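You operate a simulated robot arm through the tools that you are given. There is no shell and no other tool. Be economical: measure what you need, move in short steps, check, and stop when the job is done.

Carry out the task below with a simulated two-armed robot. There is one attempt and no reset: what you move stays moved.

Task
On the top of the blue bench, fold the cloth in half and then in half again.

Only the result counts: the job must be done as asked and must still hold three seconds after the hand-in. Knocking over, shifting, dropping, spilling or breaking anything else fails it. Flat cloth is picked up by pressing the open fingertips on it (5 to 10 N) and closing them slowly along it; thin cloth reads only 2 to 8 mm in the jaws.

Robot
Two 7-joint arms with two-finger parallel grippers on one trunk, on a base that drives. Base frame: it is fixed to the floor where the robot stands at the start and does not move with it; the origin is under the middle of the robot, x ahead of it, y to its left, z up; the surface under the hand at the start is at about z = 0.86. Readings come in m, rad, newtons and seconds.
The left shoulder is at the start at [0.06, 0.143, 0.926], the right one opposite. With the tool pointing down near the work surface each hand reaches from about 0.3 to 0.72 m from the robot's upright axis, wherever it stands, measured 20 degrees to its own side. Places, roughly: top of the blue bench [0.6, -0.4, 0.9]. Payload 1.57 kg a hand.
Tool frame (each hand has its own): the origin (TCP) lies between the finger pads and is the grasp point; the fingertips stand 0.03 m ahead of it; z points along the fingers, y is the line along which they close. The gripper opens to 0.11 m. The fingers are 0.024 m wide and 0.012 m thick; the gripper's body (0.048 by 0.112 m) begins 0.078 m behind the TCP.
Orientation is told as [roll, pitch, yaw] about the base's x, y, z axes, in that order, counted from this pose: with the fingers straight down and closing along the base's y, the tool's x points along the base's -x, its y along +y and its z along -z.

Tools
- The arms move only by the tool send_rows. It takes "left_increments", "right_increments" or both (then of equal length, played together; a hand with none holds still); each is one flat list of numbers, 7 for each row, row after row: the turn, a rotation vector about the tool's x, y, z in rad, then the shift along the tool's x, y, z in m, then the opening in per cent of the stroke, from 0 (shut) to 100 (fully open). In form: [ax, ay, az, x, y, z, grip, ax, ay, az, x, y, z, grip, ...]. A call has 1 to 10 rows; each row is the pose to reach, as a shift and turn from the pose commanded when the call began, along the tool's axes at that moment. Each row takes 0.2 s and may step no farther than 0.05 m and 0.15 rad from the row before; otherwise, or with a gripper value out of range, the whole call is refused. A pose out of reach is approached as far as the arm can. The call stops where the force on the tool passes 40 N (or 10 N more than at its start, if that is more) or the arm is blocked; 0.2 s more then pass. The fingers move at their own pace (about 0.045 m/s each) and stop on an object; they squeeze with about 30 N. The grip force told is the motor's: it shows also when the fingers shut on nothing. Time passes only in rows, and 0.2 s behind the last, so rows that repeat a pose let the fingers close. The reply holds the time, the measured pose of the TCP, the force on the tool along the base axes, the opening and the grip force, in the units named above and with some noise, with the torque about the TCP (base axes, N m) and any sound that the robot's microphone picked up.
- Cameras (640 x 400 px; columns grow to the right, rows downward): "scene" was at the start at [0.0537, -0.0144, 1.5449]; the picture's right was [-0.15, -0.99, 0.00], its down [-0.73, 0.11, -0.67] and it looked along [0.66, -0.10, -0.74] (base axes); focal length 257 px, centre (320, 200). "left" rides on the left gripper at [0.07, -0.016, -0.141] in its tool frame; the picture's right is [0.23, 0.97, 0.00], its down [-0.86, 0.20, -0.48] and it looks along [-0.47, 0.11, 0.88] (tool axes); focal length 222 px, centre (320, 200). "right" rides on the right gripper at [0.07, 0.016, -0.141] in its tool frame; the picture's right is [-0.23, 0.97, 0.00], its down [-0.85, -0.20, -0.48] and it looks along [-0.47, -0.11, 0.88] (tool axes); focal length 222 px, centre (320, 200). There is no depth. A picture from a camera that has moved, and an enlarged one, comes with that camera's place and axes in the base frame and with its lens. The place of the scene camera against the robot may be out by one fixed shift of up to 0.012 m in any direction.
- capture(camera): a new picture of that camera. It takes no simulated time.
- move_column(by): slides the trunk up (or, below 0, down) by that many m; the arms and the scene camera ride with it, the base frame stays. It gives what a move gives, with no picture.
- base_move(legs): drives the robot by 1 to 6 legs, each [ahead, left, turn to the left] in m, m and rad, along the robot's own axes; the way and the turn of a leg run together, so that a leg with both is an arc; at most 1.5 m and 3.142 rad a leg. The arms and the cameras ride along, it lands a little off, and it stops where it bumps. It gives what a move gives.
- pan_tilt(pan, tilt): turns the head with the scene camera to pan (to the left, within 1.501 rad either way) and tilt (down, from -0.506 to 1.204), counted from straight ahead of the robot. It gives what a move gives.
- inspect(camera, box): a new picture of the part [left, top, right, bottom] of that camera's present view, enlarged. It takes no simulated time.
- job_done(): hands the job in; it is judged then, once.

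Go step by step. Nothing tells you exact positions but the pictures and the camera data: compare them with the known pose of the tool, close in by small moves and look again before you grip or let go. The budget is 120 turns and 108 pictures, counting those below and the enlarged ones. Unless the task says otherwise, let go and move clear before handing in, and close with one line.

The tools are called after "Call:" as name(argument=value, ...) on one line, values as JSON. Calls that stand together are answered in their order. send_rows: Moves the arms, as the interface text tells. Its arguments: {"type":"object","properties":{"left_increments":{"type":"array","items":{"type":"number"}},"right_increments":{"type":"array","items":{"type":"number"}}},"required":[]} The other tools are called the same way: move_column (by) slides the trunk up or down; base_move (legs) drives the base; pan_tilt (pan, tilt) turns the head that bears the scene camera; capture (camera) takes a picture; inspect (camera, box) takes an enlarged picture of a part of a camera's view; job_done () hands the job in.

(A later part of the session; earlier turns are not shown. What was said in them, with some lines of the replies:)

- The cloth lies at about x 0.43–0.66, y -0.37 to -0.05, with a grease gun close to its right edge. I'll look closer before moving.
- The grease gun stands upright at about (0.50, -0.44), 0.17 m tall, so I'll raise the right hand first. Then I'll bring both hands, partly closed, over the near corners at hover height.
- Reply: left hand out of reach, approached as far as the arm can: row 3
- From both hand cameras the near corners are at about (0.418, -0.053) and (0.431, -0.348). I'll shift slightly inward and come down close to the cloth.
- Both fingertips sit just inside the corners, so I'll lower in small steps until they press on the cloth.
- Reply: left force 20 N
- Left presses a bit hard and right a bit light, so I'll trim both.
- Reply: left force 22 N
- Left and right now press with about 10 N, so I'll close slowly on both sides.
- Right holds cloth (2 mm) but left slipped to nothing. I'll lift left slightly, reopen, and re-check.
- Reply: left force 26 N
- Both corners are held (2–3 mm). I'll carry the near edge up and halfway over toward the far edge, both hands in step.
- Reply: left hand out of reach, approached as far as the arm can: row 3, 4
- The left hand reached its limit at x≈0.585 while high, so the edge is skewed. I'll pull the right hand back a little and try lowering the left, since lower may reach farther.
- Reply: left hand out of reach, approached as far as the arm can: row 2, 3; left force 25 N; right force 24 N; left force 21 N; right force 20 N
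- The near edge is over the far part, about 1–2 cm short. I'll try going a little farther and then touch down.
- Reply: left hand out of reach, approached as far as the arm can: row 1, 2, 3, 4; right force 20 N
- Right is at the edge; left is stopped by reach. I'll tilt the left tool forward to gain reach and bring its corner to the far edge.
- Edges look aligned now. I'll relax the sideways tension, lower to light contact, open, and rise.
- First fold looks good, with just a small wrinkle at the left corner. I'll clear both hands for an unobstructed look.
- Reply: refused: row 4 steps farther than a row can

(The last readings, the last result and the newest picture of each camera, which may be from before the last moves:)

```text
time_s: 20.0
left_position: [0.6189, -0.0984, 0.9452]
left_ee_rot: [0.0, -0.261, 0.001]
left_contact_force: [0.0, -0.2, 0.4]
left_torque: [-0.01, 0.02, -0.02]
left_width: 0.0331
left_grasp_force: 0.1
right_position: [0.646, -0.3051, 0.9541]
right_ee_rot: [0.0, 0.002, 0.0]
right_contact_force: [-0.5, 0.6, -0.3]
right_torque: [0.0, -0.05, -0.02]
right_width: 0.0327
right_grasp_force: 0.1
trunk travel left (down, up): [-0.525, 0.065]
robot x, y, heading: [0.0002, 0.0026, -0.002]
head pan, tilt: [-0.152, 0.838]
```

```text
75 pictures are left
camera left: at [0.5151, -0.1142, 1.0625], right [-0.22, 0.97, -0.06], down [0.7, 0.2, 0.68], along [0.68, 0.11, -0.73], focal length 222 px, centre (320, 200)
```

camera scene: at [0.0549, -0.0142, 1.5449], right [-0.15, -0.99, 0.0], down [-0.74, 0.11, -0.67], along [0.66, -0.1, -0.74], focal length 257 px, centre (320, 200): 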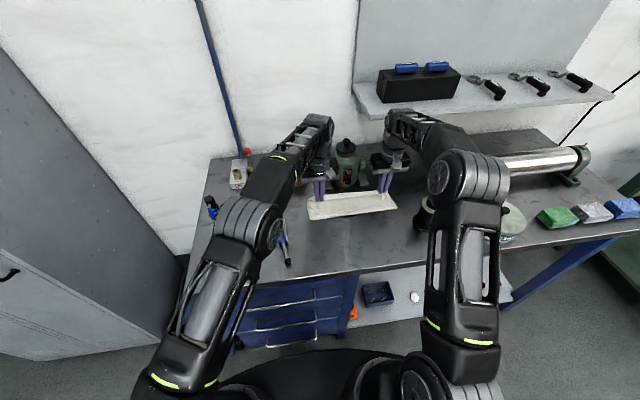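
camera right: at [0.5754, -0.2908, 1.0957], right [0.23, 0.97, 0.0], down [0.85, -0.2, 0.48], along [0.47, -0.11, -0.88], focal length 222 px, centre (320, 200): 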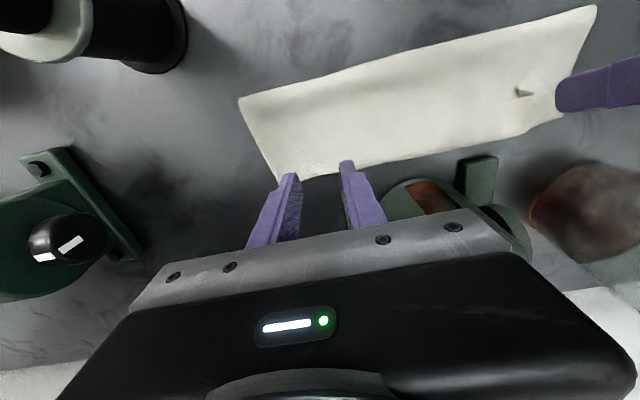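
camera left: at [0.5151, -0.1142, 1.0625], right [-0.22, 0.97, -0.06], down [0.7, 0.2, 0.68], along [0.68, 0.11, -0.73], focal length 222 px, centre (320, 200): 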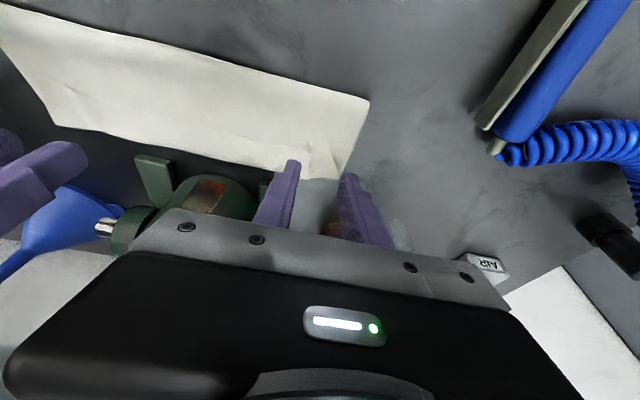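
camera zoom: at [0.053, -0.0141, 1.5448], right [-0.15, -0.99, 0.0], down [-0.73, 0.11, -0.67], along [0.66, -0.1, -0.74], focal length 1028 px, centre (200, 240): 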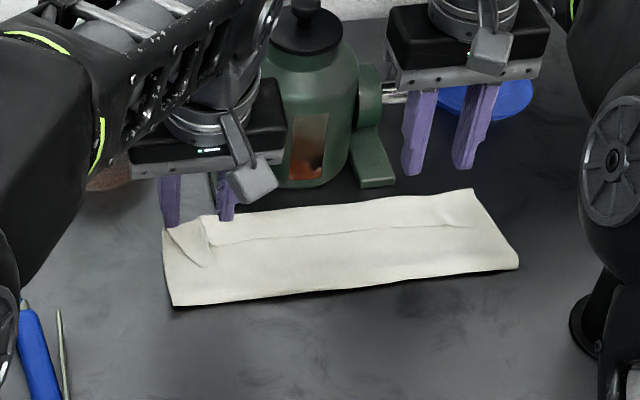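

The call was refused because one step was too long, so I'll shorten the steps.

Call:
send_rows(left_increments=[0, 0, 0, 0, 0, -0.04, 30, 0, 0.12, 0, 0.025, 0.025, -0.06, 30, 0, 0.24, 0, 0.05, 0.05, -0.07, 30, 0, 0.26, 0, 0.075, 0.08, -0.074, 30, 0, 0.26, 0, 0.1, 0.11, -0.08, 30, 0, 0.26, 0, 0.12, 0.14, -0.08, 30], right_increments=[0, 0, 0, 0, 0, -0.045, 30, 0, 0, 0, 0, 0, -0.09, 30, 0, 0, 0, 0.015, -0.02, -0.12, 30, 0, 0, 0, 0.035, -0.05, -0.13, 30, 0, 0, 0, 0.06, -0.08, -0.13, 30, 0, 0, 0, 0.08, -0.11, -0.13, 30])

Call:
inspect(camera="scene", box=[270, 140, 430, 240])

Call:
capture(camera="right")

Call:
capture(camera="left")

```text
time_s: 21.4
left_position: [0.4795, 0.0409, 0.9919]
left_ee_rot: [-0.002, -0.008, -0.003]
left_contact_force: [-1.2, -0.1, 0.4]
left_torque: [0.03, -0.16, 0.0]
left_width: 0.0331
left_grasp_force: 0.1
right_position: [0.548, -0.3867, 1.0756]
right_ee_rot: [-0.018, -0.024, 0.006]
right_contact_force: [-1.7, -0.5, 0.9]
right_torque: [-0.02, -0.18, 0.01]
right_width: 0.0332
right_grasp_force: 0.1
right hand out of reach, approached as far as the arm can: row 1, 2, 3, 4, 5, 6
trunk travel left (down, up): [-0.525, 0.065]
robot x, y, heading: [-0.0, 0.0048, 0.002]
head pan, tilt: [-0.152, 0.838]
```

```text
4.00 times, centred on (350, 190) of scene
camera zoom: at [0.0432, -0.0154, 1.5453], right [-0.15, -0.99, 0.0], down [-0.73, 0.11, -0.67], along [0.67, -0.1, -0.74], focal length 1028 px, centre (200, 240)
```

zoom: 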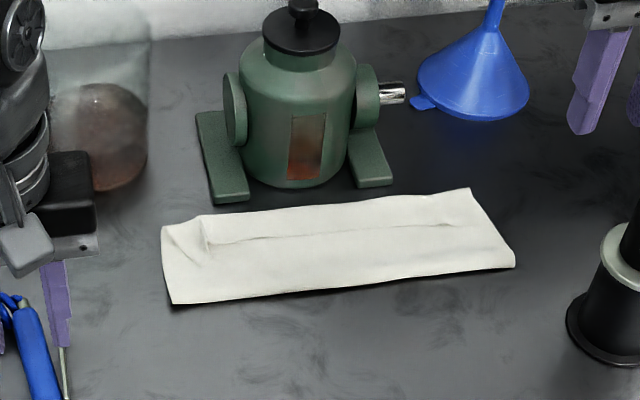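

```text
73 pictures are left
camera right: at [0.474, -0.3688, 1.2146], right [0.22, 0.98, -0.01], down [0.84, -0.18, 0.5], along [0.49, -0.12, -0.86], focal length 222 px, centre (320, 200)
```

right: 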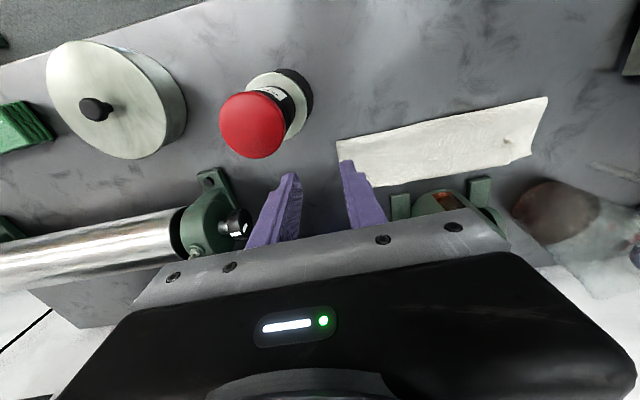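

```text
72 pictures are left
camera left: at [0.4065, 0.0248, 1.1332], right [-0.23, 0.97, 0.0], down [0.85, 0.2, 0.49], along [0.47, 0.11, -0.87], focal length 222 px, centre (320, 200)
```

left: 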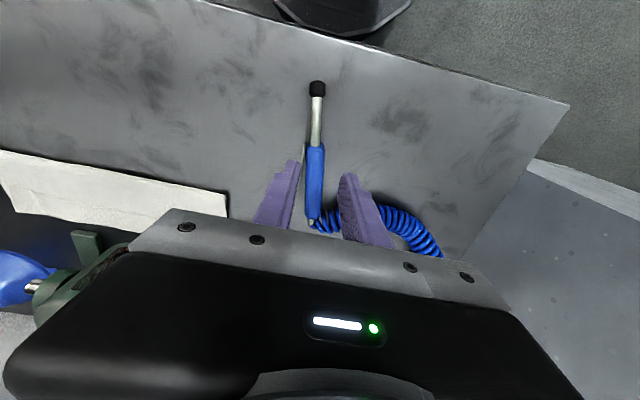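

Call:
inspect(camera="right", box=[320, 80, 560, 210])

Call:
inspect(camera="scene", box=[300, 175, 410, 225])

```text
2.67 times, centred on (440, 145) of right
camera zoom: at [0.474, -0.3688, 1.2146], right [0.22, 0.98, -0.01], down [0.84, -0.18, 0.5], along [0.49, -0.12, -0.86], focal length 592 px, centre (0, 347)
```

zoom: 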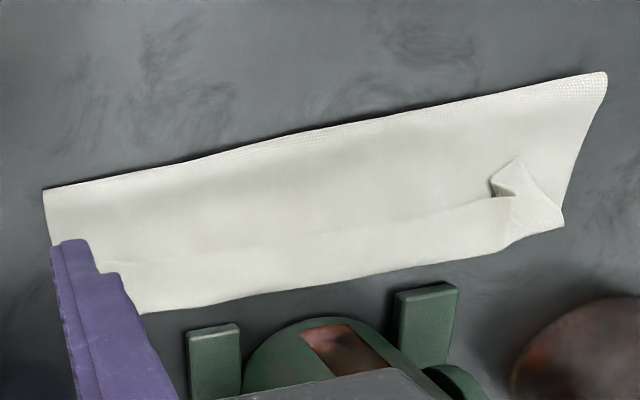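

```text
5.82 times, centred on (355, 200) of scene
camera zoom: at [0.0432, -0.0154, 1.5453], right [-0.15, -0.99, 0.0], down [-0.73, 0.11, -0.67], along [0.67, -0.1, -0.74], focal length 1495 px, centre (116, 200)
```

zoom: 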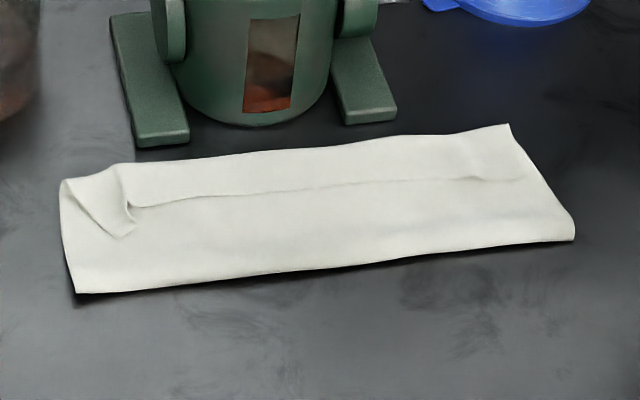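

The first fold is clean: the strip spans about x 0.576–0.67, y -0.37 to -0.065. For the second fold I'll bring the right hand to the middle of the right end, with the outer finger just outside the edge so both layers get gripped.

Call:
send_rows(right_increments=[0, 0, 0, -0.035, 0.01, 0, 32, 0, 0, 0, -0.07, 0.034, 0, 32, 0, 0, 0, -0.072, 0.034, 0.045, 32, 0, 0, 0, -0.072, 0.034, 0.09, 32, 0, 0, 0, -0.072, 0.034, 0.13, 32, 0, 0, 0, -0.072, 0.034, 0.145, 32])

Call:
capture(camera="right")

```text
time_s: 22.8
left_position: [0.4872, 0.0429, 0.9884]
left_ee_rot: [-0.001, 0.0, -0.001]
left_contact_force: [0.5, -0.7, -0.9]
left_torque: [0.0, -0.02, -0.03]
left_width: 0.0332
left_grasp_force: 0.0
right_position: [0.6255, -0.3571, 0.9276]
right_ee_rot: [0.0, 0.0, 0.002]
right_contact_force: [0.0, -0.4, -0.9]
right_torque: [0.01, -0.01, 0.0]
right_width: 0.0352
right_grasp_force: 0.0
right hand out of reach, approached as far as the arm can: row 1, 2, 3
trunk travel left (down, up): [-0.525, 0.065]
robot x, y, heading: [0.0001, -0.0022, -0.0]
head pan, tilt: [-0.152, 0.838]
```

```text
69 pictures are left
camera right: at [0.5551, -0.3409, 1.0698], right [0.23, 0.97, 0.0], down [0.86, -0.2, 0.48], along [0.46, -0.11, -0.88], focal length 222 px, centre (320, 200)
```

right: 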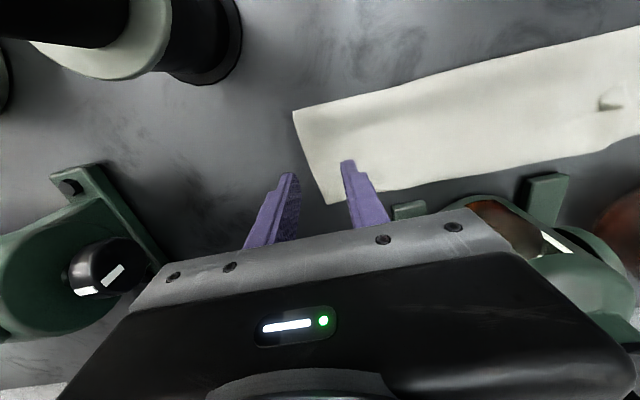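

The end of the strip runs from (0.573, -0.369) to (0.667, -0.359), and the hand is placed right. I'll lower to contact.

Call:
send_rows(right_increments=[0, 0, 0, 0.004, 0.004, 0.02, 32, 0, 0, 0, 0.004, 0.004, 0.03, 32, 0, 0, 0, 0.004, 0.004, 0.033, 32, 0, 0, 0, 0.004, 0.004, 0.0355, 32])

Call:
inspect(camera="right", box=[200, 70, 440, 220])

```text
time_s: 23.8
left_position: [0.4855, 0.0417, 0.9886]
left_ee_rot: [-0.002, -0.002, 0.001]
left_contact_force: [0.5, 0.7, -0.6]
left_torque: [0.01, 0.04, 0.01]
left_width: 0.0331
left_grasp_force: 0.2
right_position: [0.6209, -0.3515, 0.8956]
right_ee_rot: [0.0, 0.001, 0.0]
right_contact_force: [0.0, -0.4, -0.7]
right_torque: [0.04, 0.02, 0.06]
right_width: 0.035
right_grasp_force: 0.1
trunk travel left (down, up): [-0.525, 0.065]
robot x, y, heading: [-0.0016, 0.0024, 0.0]
head pan, tilt: [-0.152, 0.838]
```

```text
2.67 times, centred on (320, 145) of right
camera zoom: at [0.5503, -0.3356, 1.0365], right [0.23, 0.97, 0.0], down [0.86, -0.2, 0.48], along [0.47, -0.11, -0.88], focal length 592 px, centre (320, 347)
```

zoom: 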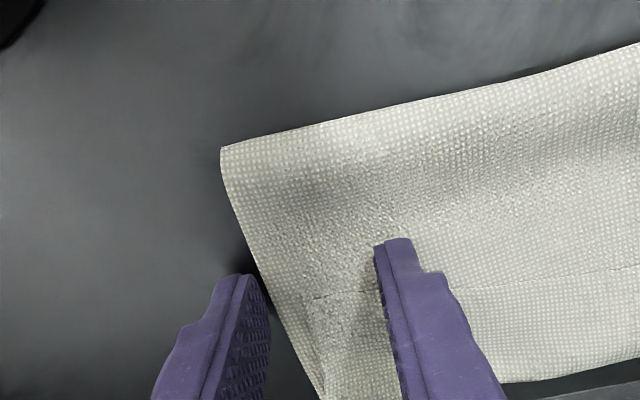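

Call:
send_rows(right_increments=[0, 0, 0, 0, 0, 0.002, 32, 0, 0, 0, 0, 0, 0.004, 32, 0, 0, 0, 0, 0, 0.0047, 32])

```text
time_s: 24.6
left_position: [0.4849, 0.042, 0.9896]
left_ee_rot: [-0.002, -0.002, -0.002]
left_contact_force: [0.9, -0.3, -0.7]
left_torque: [0.02, -0.03, 0.02]
left_width: 0.0326
left_grasp_force: 0.0
right_position: [0.6201, -0.3509, 0.8914]
right_ee_rot: [-0.001, -0.004, 0.0]
right_contact_force: [-0.9, -0.3, 13.6]
right_torque: [0.3, -0.1, 0.01]
right_width: 0.0346
right_grasp_force: 0.0
trunk travel left (down, up): [-0.525, 0.065]
robot x, y, heading: [-0.0012, 0.0014, -0.002]
head pan, tilt: [-0.152, 0.838]
```

Call:
send_rows(right_increments=[-0.07, 0, 0, 0, 0, 0.0005, 32, -0.07, 0, 0, 0, 0, 0.0012, 32])

```text
time_s: 25.2
left_position: [0.4837, 0.0425, 0.9896]
left_ee_rot: [-0.002, -0.003, -0.002]
left_contact_force: [0.8, 0.6, -0.3]
left_torque: [0.01, -0.01, 0.05]
left_width: 0.033
left_grasp_force: 0.0
right_position: [0.6209, -0.3523, 0.8923]
right_ee_rot: [0.068, -0.005, -0.001]
right_contact_force: [0.0, -2.9, 25.4]
right_torque: [-0.49, 0.24, 0.05]
right_width: 0.0358
right_grasp_force: 0.3
trunk travel left (down, up): [-0.525, 0.065]
robot x, y, heading: [-0.0023, -0.0005, 0.001]
head pan, tilt: [-0.152, 0.838]
```

The outer finger is now on the table. I'll ease the pressure slightly and close slowly.

Call:
send_rows(right_increments=[0.01, 0, 0, 0, 0, -0.0006, 32, 0.01, 0, 0, 0, 0, -0.0006, 28, 0.01, 0, 0, 0, 0, -0.0006, 24, 0.01, 0, 0, 0, 0, -0.0005, 20, 0.01, 0, 0, 0, 0, -0.0004, 16, 0.01, 0, 0, 0, 0, -0.0003, 12, 0.01, 0, 0, 0, 0, -0.0002, 8, 0.01, 0, 0, 0, 0, 0, 4, 0.01, 0, 0, 0, 0, 0, 0, 0.01, 0, 0, 0, 0, 0, 0])

Call:
inspect(camera="right", box=[200, 70, 440, 220])

```text
time_s: 27.4
left_position: [0.4846, 0.0427, 0.9912]
left_ee_rot: [-0.003, -0.003, -0.001]
left_contact_force: [-0.4, -0.6, 0.1]
left_torque: [0.0, 0.01, -0.01]
left_width: 0.0331
left_grasp_force: 0.1
right_position: [0.6202, -0.3494, 0.8913]
right_ee_rot: [0.06, -0.005, -0.001]
right_contact_force: [0.5, 2.9, 33.0]
right_torque: [0.37, -0.25, -0.02]
right_width: 0.0076
right_grasp_force: 27.0
trunk travel left (down, up): [-0.525, 0.065]
robot x, y, heading: [0.0014, -0.0021, -0.0]
head pan, tilt: [-0.152, 0.838]
```

```text
2.67 times, centred on (320, 145) of right
camera zoom: at [0.549, -0.3423, 1.0335], right [0.23, 0.97, 0.06], down [0.85, -0.23, 0.47], along [0.47, -0.06, -0.88], focal length 592 px, centre (320, 347)
```

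zoom: 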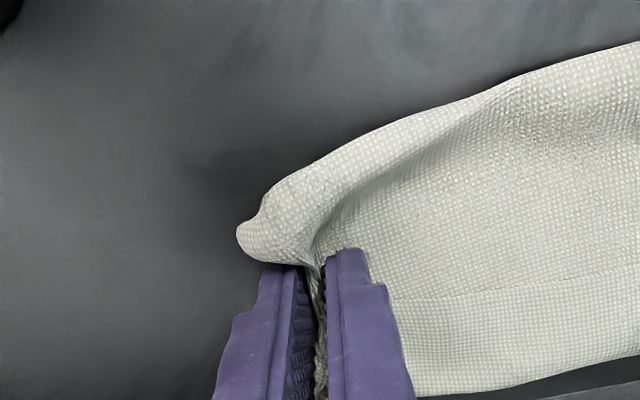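

7.6 mm in the jaws means both layers are held. I'll lift a little, moving inward, and look.

Call:
send_rows(right_increments=[0, 0, 0, 0, 0.002, -0.015, 0, 0, 0, 0, 0, 0.006, -0.03, 0, 0, 0, 0, 0, 0.014, -0.045, 0])

Call:
inspect(camera="scene", box=[290, 150, 430, 237])

Call:
capture(camera="right")

```text
time_s: 28.2
left_position: [0.4849, 0.0418, 0.9885]
left_ee_rot: [-0.001, -0.002, 0.0]
left_contact_force: [0.3, 0.5, 0.5]
left_torque: [-0.03, -0.03, 0.0]
left_width: 0.0328
left_grasp_force: 0.2
right_position: [0.6209, -0.3392, 0.9329]
right_ee_rot: [0.061, 0.001, 0.0]
right_contact_force: [0.4, -0.4, -0.5]
right_torque: [0.03, 0.0, 0.02]
right_width: 0.0041
right_grasp_force: 24.9
trunk travel left (down, up): [-0.525, 0.065]
robot x, y, heading: [0.0005, 0.0029, -0.005]
head pan, tilt: [-0.152, 0.838]
```

```text
4.57 times, centred on (360, 194) of scene
camera zoom: at [0.0536, -0.0142, 1.5448], right [-0.15, -0.99, 0.0], down [-0.73, 0.11, -0.67], along [0.66, -0.1, -0.74], focal length 1175 px, centre (137, 230)
```

zoom: 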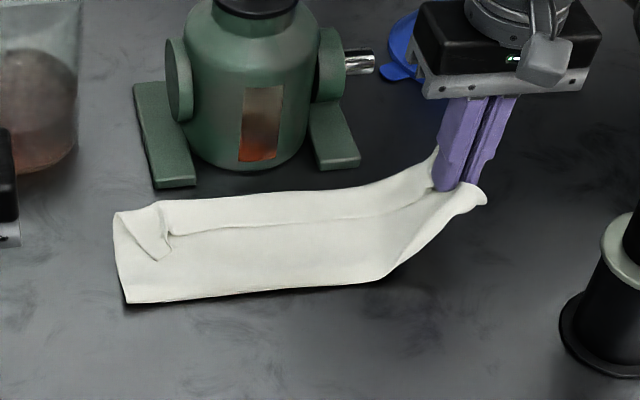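

```text
65 pictures are left
camera right: at [0.5507, -0.3323, 1.076], right [0.23, 0.97, 0.06], down [0.86, -0.23, 0.46], along [0.47, -0.06, -0.88], focal length 222 px, centre (320, 200)
```

right: 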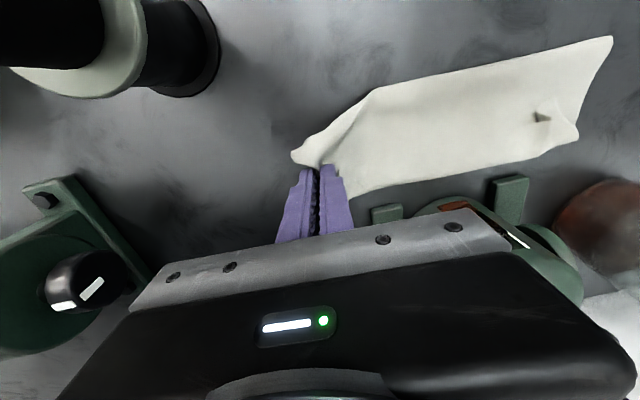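

Both layers lift together. I'll carry the end over toward the left and move the left hand out of the way meanwhile.

Call:
send_rows(left_increments=[0, 0, 0, 0.02, 0.03, -0.01, 33, 0, 0, 0, 0.04, 0.06, -0.02, 33, 0, 0, 0, 0.06, 0.09, -0.03, 33, 0, 0, 0, 0.08, 0.12, -0.04, 33, 0, 0, 0, 0.08, 0.14, -0.05, 33, 0, 0, 0, 0.08, 0.14, -0.05, 33], right_increments=[0.02, 0, 0, 0, 0.031, -0.018, 0, 0.04, 0, 0, 0, 0.067, -0.033, 0, 0.06, 0, 0, 0, 0.103, -0.041, 0, 0.06, 0, 0, 0, 0.143, -0.0435, 0, 0.06, 0, 0, 0, 0.178, -0.0364, 0, 0.06, 0, 0, 0, 0.207, -0.0226, 0])

Call:
inspect(camera="scene", box=[270, 150, 430, 250])

Call:
capture(camera="right")

```text
time_s: 29.6
left_position: [0.4055, 0.1811, 1.0411]
left_ee_rot: [-0.001, -0.001, -0.001]
left_contact_force: [0.2, -0.6, 1.0]
left_torque: [0.03, -0.02, 0.02]
left_width: 0.0362
left_grasp_force: 0.0
right_position: [0.6202, -0.1328, 0.9695]
right_ee_rot: [0.001, 0.001, 0.0]
right_contact_force: [-0.6, 0.6, 0.0]
right_torque: [0.02, -0.02, -0.02]
right_width: 0.004
right_grasp_force: 24.4
trunk travel left (down, up): [-0.525, 0.065]
robot x, y, heading: [0.0002, -0.0004, -0.002]
head pan, tilt: [-0.152, 0.838]
```

```text
4.00 times, centred on (350, 200) of scene
camera zoom: at [0.0539, -0.014, 1.5449], right [-0.15, -0.99, 0.0], down [-0.73, 0.11, -0.67], along [0.66, -0.1, -0.74], focal length 1028 px, centre (200, 200)
```

zoom: 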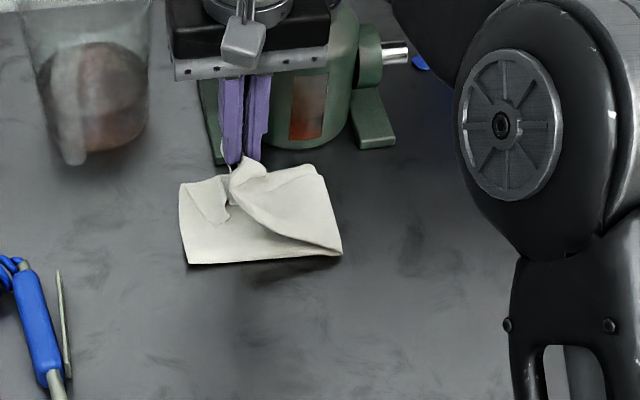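

```text
63 pictures are left
camera right: at [0.5503, -0.1169, 1.111], right [0.23, 0.97, 0.0], down [0.85, -0.2, 0.48], along [0.47, -0.11, -0.88], focal length 222 px, centre (320, 200)
```

right: 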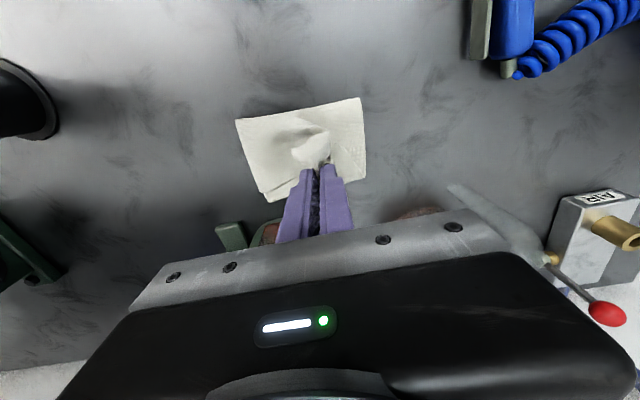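

The end is nearly over the left edge (bottom left edge now at y≈-0.085). I'll lower toward it with a slight overshoot.

Call:
send_rows(right_increments=[0, 0, 0, 0, 0.018, 0.012, 0, 0, 0, 0, 0, 0.034, 0.028, 0, 0, 0, 0, 0, 0.046, 0.048, 0, 0, 0, 0, 0, 0.05, 0.062, 0])

Call:
inspect(camera="scene", box=[290, 165, 402, 235])

Call:
inspect(camera="right", box=[200, 50, 440, 220])

```text
time_s: 30.6
left_position: [0.4054, 0.1807, 1.04]
left_ee_rot: [-0.002, -0.003, -0.001]
left_contact_force: [-0.5, -0.1, 0.4]
left_torque: [-0.01, 0.03, 0.04]
left_width: 0.0363
left_grasp_force: 0.0
right_position: [0.6228, -0.0853, 0.9073]
right_ee_rot: [0.001, -0.002, 0.001]
right_contact_force: [-0.1, 0.1, 1.0]
right_torque: [0.01, 0.01, 0.01]
right_width: 0.0044
right_grasp_force: 25.1
trunk travel left (down, up): [-0.525, 0.065]
robot x, y, heading: [-0.0019, 0.0026, 0.006]
head pan, tilt: [-0.152, 0.838]
```

```text
5.71 times, centred on (346, 200) of scene
camera zoom: at [0.0538, -0.0143, 1.545], right [-0.15, -0.99, 0.0], down [-0.73, 0.11, -0.67], along [0.66, -0.1, -0.74], focal length 1469 px, centre (171, 200)
```

zoom: 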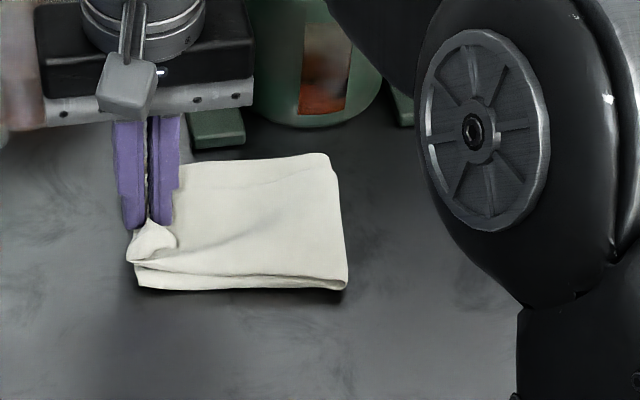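

```text
2.35 times, centred on (320, 135) of right
camera zoom: at [0.5516, -0.0687, 1.049], right [0.23, 0.97, 0.0], down [0.85, -0.2, 0.48], along [0.47, -0.11, -0.88], focal length 523 px, centre (320, 353)
```

zoom: 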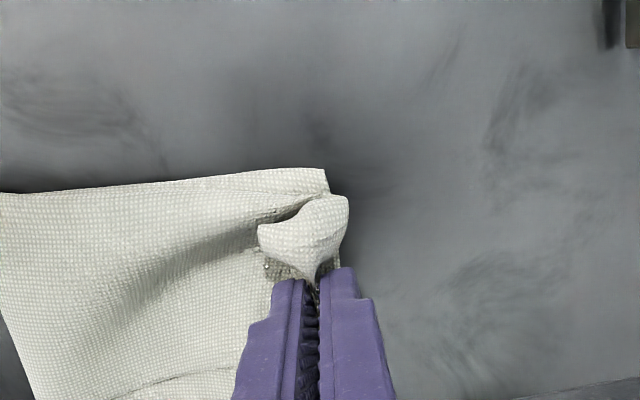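

Good alignment; lowering to touch, opening slowly and rising.

Call:
send_rows(right_increments=[0, 0, 0, 0, 0, 0.006, 0, 0, 0, 0, 0, 0, 0.011, 0, 0, 0, 0, 0, 0, 0.011, 8, 0, 0, 0, 0, 0, 0.011, 16, 0, 0, 0, 0, 0, 0.009, 26, 0, 0, 0, 0, 0, 0, 36, 0, 0, 0, 0, 0, -0.03, 36, 0, 0, 0, 0, 0, -0.06, 36])

Call:
inspect(camera="scene", box=[290, 165, 402, 235])

Call:
inspect(camera="right", box=[200, 50, 440, 220])

```text
time_s: 32.4
left_position: [0.4052, 0.1809, 1.0405]
left_ee_rot: [-0.002, -0.002, 0.0]
left_contact_force: [-0.4, 0.5, -0.7]
left_torque: [0.0, -0.02, 0.01]
left_width: 0.0363
left_grasp_force: 0.1
right_position: [0.6203, -0.0831, 0.9659]
right_ee_rot: [0.0, -0.001, -0.001]
right_contact_force: [0.1, 0.3, 0.0]
right_torque: [-0.01, 0.03, -0.02]
right_width: 0.0395
right_grasp_force: 0.1
trunk travel left (down, up): [-0.525, 0.065]
robot x, y, heading: [-0.0016, -0.0025, -0.002]
head pan, tilt: [-0.152, 0.838]
```

```text
5.71 times, centred on (346, 200) of scene
camera zoom: at [0.0534, -0.0142, 1.5449], right [-0.15, -0.99, 0.0], down [-0.73, 0.11, -0.67], along [0.66, -0.1, -0.74], focal length 1469 px, centre (171, 200)
```

zoom: 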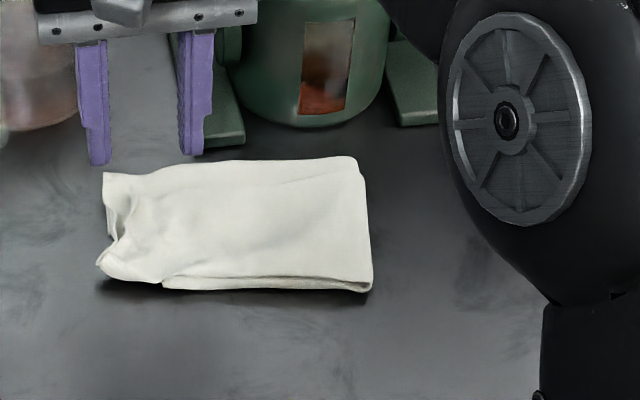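

```text
2.35 times, centred on (320, 135) of right
camera zoom: at [0.5501, -0.0683, 1.108], right [0.23, 0.97, 0.0], down [0.86, -0.2, 0.48], along [0.47, -0.11, -0.88], focal length 523 px, centre (320, 353)
```

zoom: 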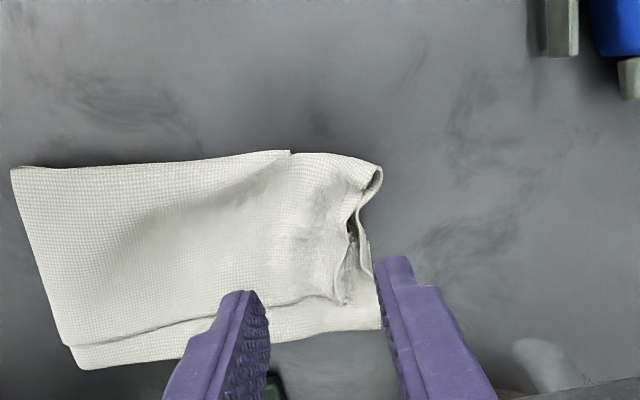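

Second fold is down; the left end of the top pair overhangs slightly at the near corner. I'll clear the hand and look closer.

Call:
send_rows(right_increments=[0, 0, 0, 0.02, 0, -0.03, 36, 0, 0, 0, 0.06, -0.02, -0.04, 36, 0, 0, 0, 0.1, -0.04, -0.05, 36, 0, 0, 0, 0.14, -0.06, -0.06, 36, 0, 0, 0, 0.16, -0.1, -0.07, 36, 0, 0, 0, 0.16, -0.14, -0.08, 36])

Call:
inspect(camera="scene", box=[290, 165, 402, 235])

Call:
capture(camera="right")

Call:
capture(camera="left")

```text
time_s: 33.8
left_position: [0.405, 0.1804, 1.0406]
left_ee_rot: [-0.002, -0.003, 0.001]
left_contact_force: [-0.1, -0.3, 0.6]
left_torque: [0.01, 0.04, -0.01]
left_width: 0.0365
left_grasp_force: 0.0
right_position: [0.4617, -0.224, 1.0479]
right_ee_rot: [0.001, 0.0, -0.001]
right_contact_force: [-0.6, 0.1, 0.9]
right_torque: [0.03, 0.01, -0.02]
right_width: 0.0394
right_grasp_force: 0.0
trunk travel left (down, up): [-0.525, 0.065]
robot x, y, heading: [-0.0014, -0.0007, 0.001]
head pan, tilt: [-0.152, 0.838]
```

```text
5.71 times, centred on (346, 200) of scene
camera zoom: at [0.0537, -0.0149, 1.5449], right [-0.15, -0.99, 0.0], down [-0.73, 0.11, -0.67], along [0.66, -0.1, -0.74], focal length 1469 px, centre (171, 200)
```

zoom: 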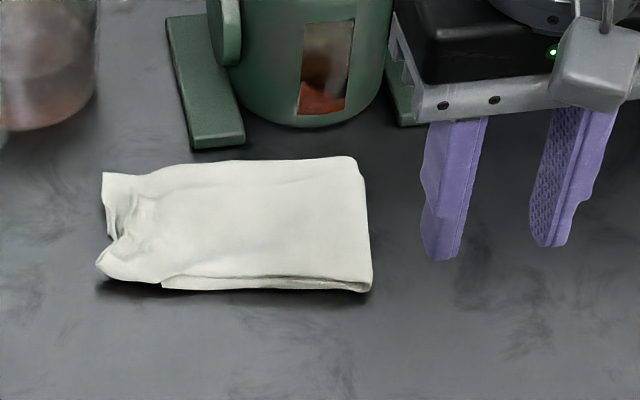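

```text
57 pictures are left
camera right: at [0.3911, -0.2092, 1.1896], right [0.23, 0.97, 0.0], down [0.85, -0.2, 0.48], along [0.47, -0.11, -0.88], focal length 222 px, centre (320, 200)
```

right: 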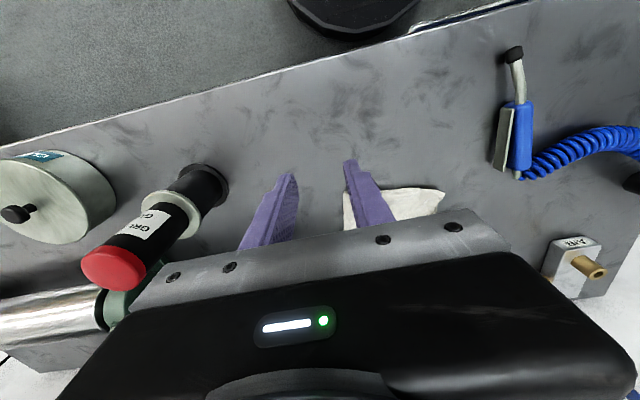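

```text
56 pictures are left
camera left: at [0.3345, 0.164, 1.1811], right [-0.23, 0.97, 0.0], down [0.85, 0.2, 0.48], along [0.47, 0.11, -0.88], focal length 222 px, centre (320, 200)
```

left: 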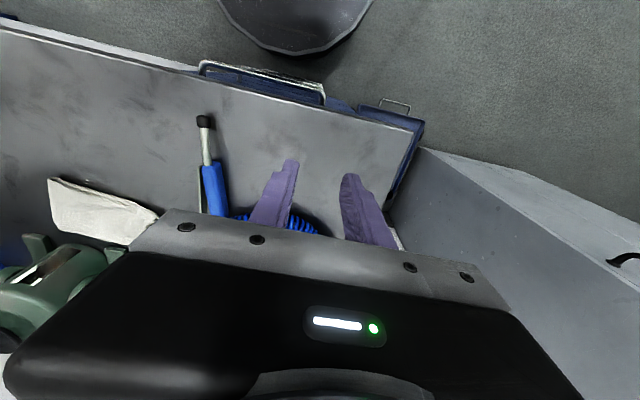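

The cloth is folded into quarters (≈0.16 × 0.105 m), with a slightly puffed left end. I'll bring the left hand over it to check and pat it down lightly.

Call:
send_rows(left_increments=[0, 0, 0, -0.03, -0.03, 0, 20, 0, 0, 0, -0.06, -0.065, 0, 20, 0, 0, 0, -0.09, -0.1, 0, 20, 0, 0, 0, -0.12, -0.135, 0.01, 20, 0, 0, 0, -0.15, -0.17, 0.025, 20, 0, 0, 0, -0.175, -0.205, 0.045, 20, 0, 0, 0, -0.19, -0.235, 0.07, 20, 0, 0, 0, -0.195, -0.25, 0.1, 20])

Call:
capture(camera="left")

```text
time_s: 35.6
left_position: [0.5992, -0.0681, 0.9413]
left_ee_rot: [-0.001, -0.002, 0.001]
left_contact_force: [-0.7, -0.5, -0.5]
left_torque: [0.01, 0.01, 0.0]
left_width: 0.0222
left_grasp_force: 0.0
right_position: [0.4619, -0.2243, 1.0484]
right_ee_rot: [-0.001, -0.001, 0.0]
right_contact_force: [0.0, -1.2, -0.3]
right_torque: [0.01, 0.05, -0.03]
right_width: 0.0396
right_grasp_force: 0.0
trunk travel left (down, up): [-0.525, 0.065]
robot x, y, heading: [-0.0001, -0.0021, 0.001]
head pan, tilt: [-0.152, 0.838]
```

```text
55 pictures are left
camera left: at [0.5291, -0.0845, 1.0815], right [-0.23, 0.97, 0.0], down [0.85, 0.2, 0.48], along [0.47, 0.11, -0.88], focal length 222 px, centre (320, 200)
```

left: 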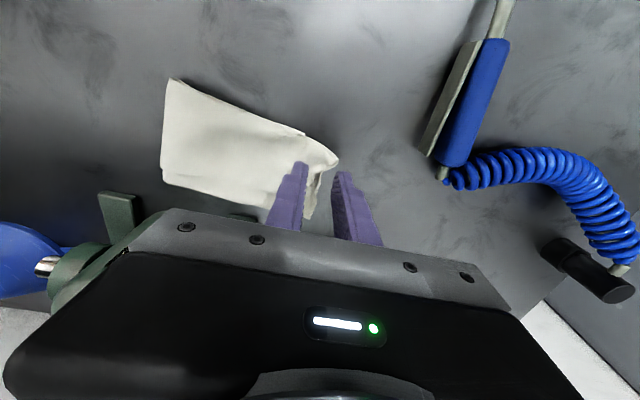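

Call:
send_rows(left_increments=[0, 0, 0, 0, -0.016, 0, 20, 0, 0, 0, 0, -0.016, 0.02, 20, 0, 0, 0, 0, -0.016, 0.03, 20, 0, 0, 0, 0, -0.016, 0.037, 20, 0, 0, 0, 0, -0.016, 0.042, 20, 0, 0, 0, 0, -0.016, 0.042, 20, 0, 0, 0, 0, -0.016, 0.02, 20, 0, 0, 0, 0, -0.016, -0.02, 20])

Call:
capture(camera="left")

Call:
inspect(camera="scene", box=[290, 165, 402, 235])

```text
time_s: 37.4
left_position: [0.5984, -0.0856, 0.9609]
left_ee_rot: [-0.002, -0.001, 0.0]
left_contact_force: [0.0, -0.1, -0.2]
left_torque: [-0.02, 0.0, 0.01]
left_width: 0.022
left_grasp_force: 0.1
right_position: [0.4616, -0.2248, 1.0476]
right_ee_rot: [-0.001, 0.0, -0.001]
right_contact_force: [0.4, 0.4, 0.0]
right_torque: [-0.02, 0.02, 0.04]
right_width: 0.0396
right_grasp_force: 0.1
trunk travel left (down, up): [-0.525, 0.065]
robot x, y, heading: [0.0004, -0.0044, 0.001]
head pan, tilt: [-0.152, 0.838]
```

```text
54 pictures are left
camera left: at [0.5285, -0.1017, 1.1012], right [-0.23, 0.97, 0.0], down [0.85, 0.2, 0.48], along [0.47, 0.11, -0.88], focal length 222 px, centre (320, 200)
```

left: 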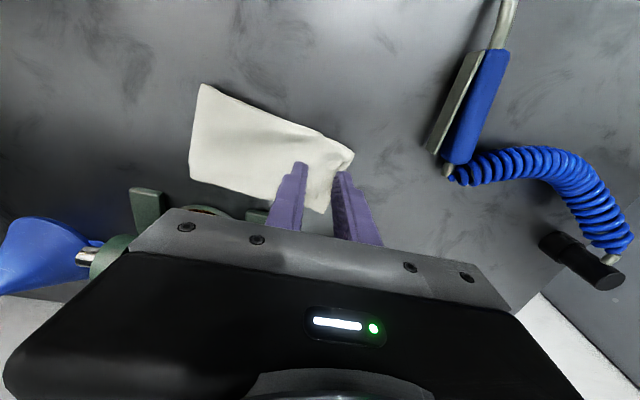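

```text
5.71 times, centred on (346, 200) of scene
camera zoom: at [0.0534, -0.0144, 1.5449], right [-0.15, -0.99, 0.0], down [-0.73, 0.11, -0.67], along [0.66, -0.1, -0.74], focal length 1469 px, centre (171, 200)
```

zoom: 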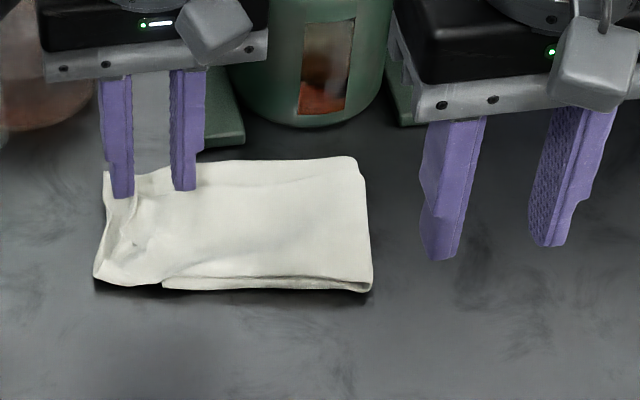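

The end is flatter now. I'll retreat the left hand and take a final look.

Call:
send_rows(left_increments=[0, 0, 0, 0.01, 0.02, -0.03, 20, 0, 0, 0, 0.04, 0.05, -0.05, 20, 0, 0, 0, 0.07, 0.085, -0.06, 20, 0, 0, 0, 0.1, 0.12, -0.07, 20, 0, 0, 0, 0.13, 0.155, -0.08, 20, 0, 0, 0, 0.15, 0.19, -0.08, 20, 0, 0, 0, 0.15, 0.19, -0.08, 20, 0, 0, 0, 0.15, 0.19, -0.08, 20])

Call:
inspect(camera="scene", box=[200, 120, 520, 320])

```text
time_s: 39.2
left_position: [0.4496, 0.1062, 1.0414]
left_ee_rot: [-0.002, -0.001, 0.0]
left_contact_force: [0.5, -0.2, -0.6]
left_torque: [0.03, -0.03, 0.01]
left_width: 0.0218
left_grasp_force: 0.1
right_position: [0.4619, -0.224, 1.0492]
right_ee_rot: [0.0, -0.001, 0.0]
right_contact_force: [-0.3, 0.6, 0.5]
right_torque: [0.02, -0.03, -0.02]
right_width: 0.0395
right_grasp_force: 0.0
trunk travel left (down, up): [-0.525, 0.065]
robot x, y, heading: [-0.001, -0.0007, -0.0]
head pan, tilt: [-0.152, 0.838]
```

```text
2.00 times, centred on (360, 220) of scene
camera zoom: at [0.0536, -0.0141, 1.5449], right [-0.15, -0.99, 0.0], down [-0.73, 0.11, -0.67], along [0.66, -0.1, -0.74], focal length 514 px, centre (240, 160)
```

zoom: 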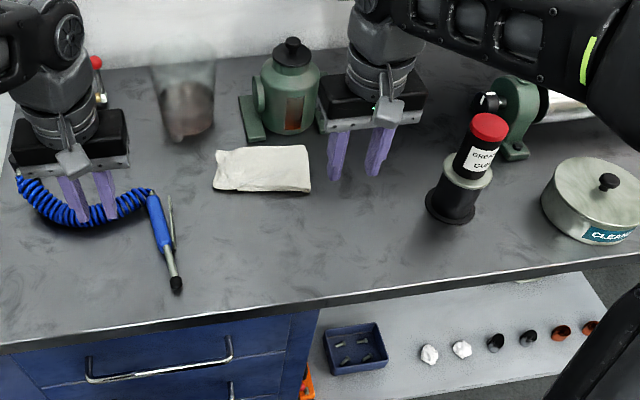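

The cloth lies folded into quarters, both hands are clear, and nothing else has moved. I'm handing in.

Call:
job_done()

```text
The job is handed in.
```

The cloth is folded in half and then in half again on the blue bench, about a quarter of its original area. The top layers overhang slightly at the near-left corner. Both hands are clear, and nothing else looks moved in the last picture.
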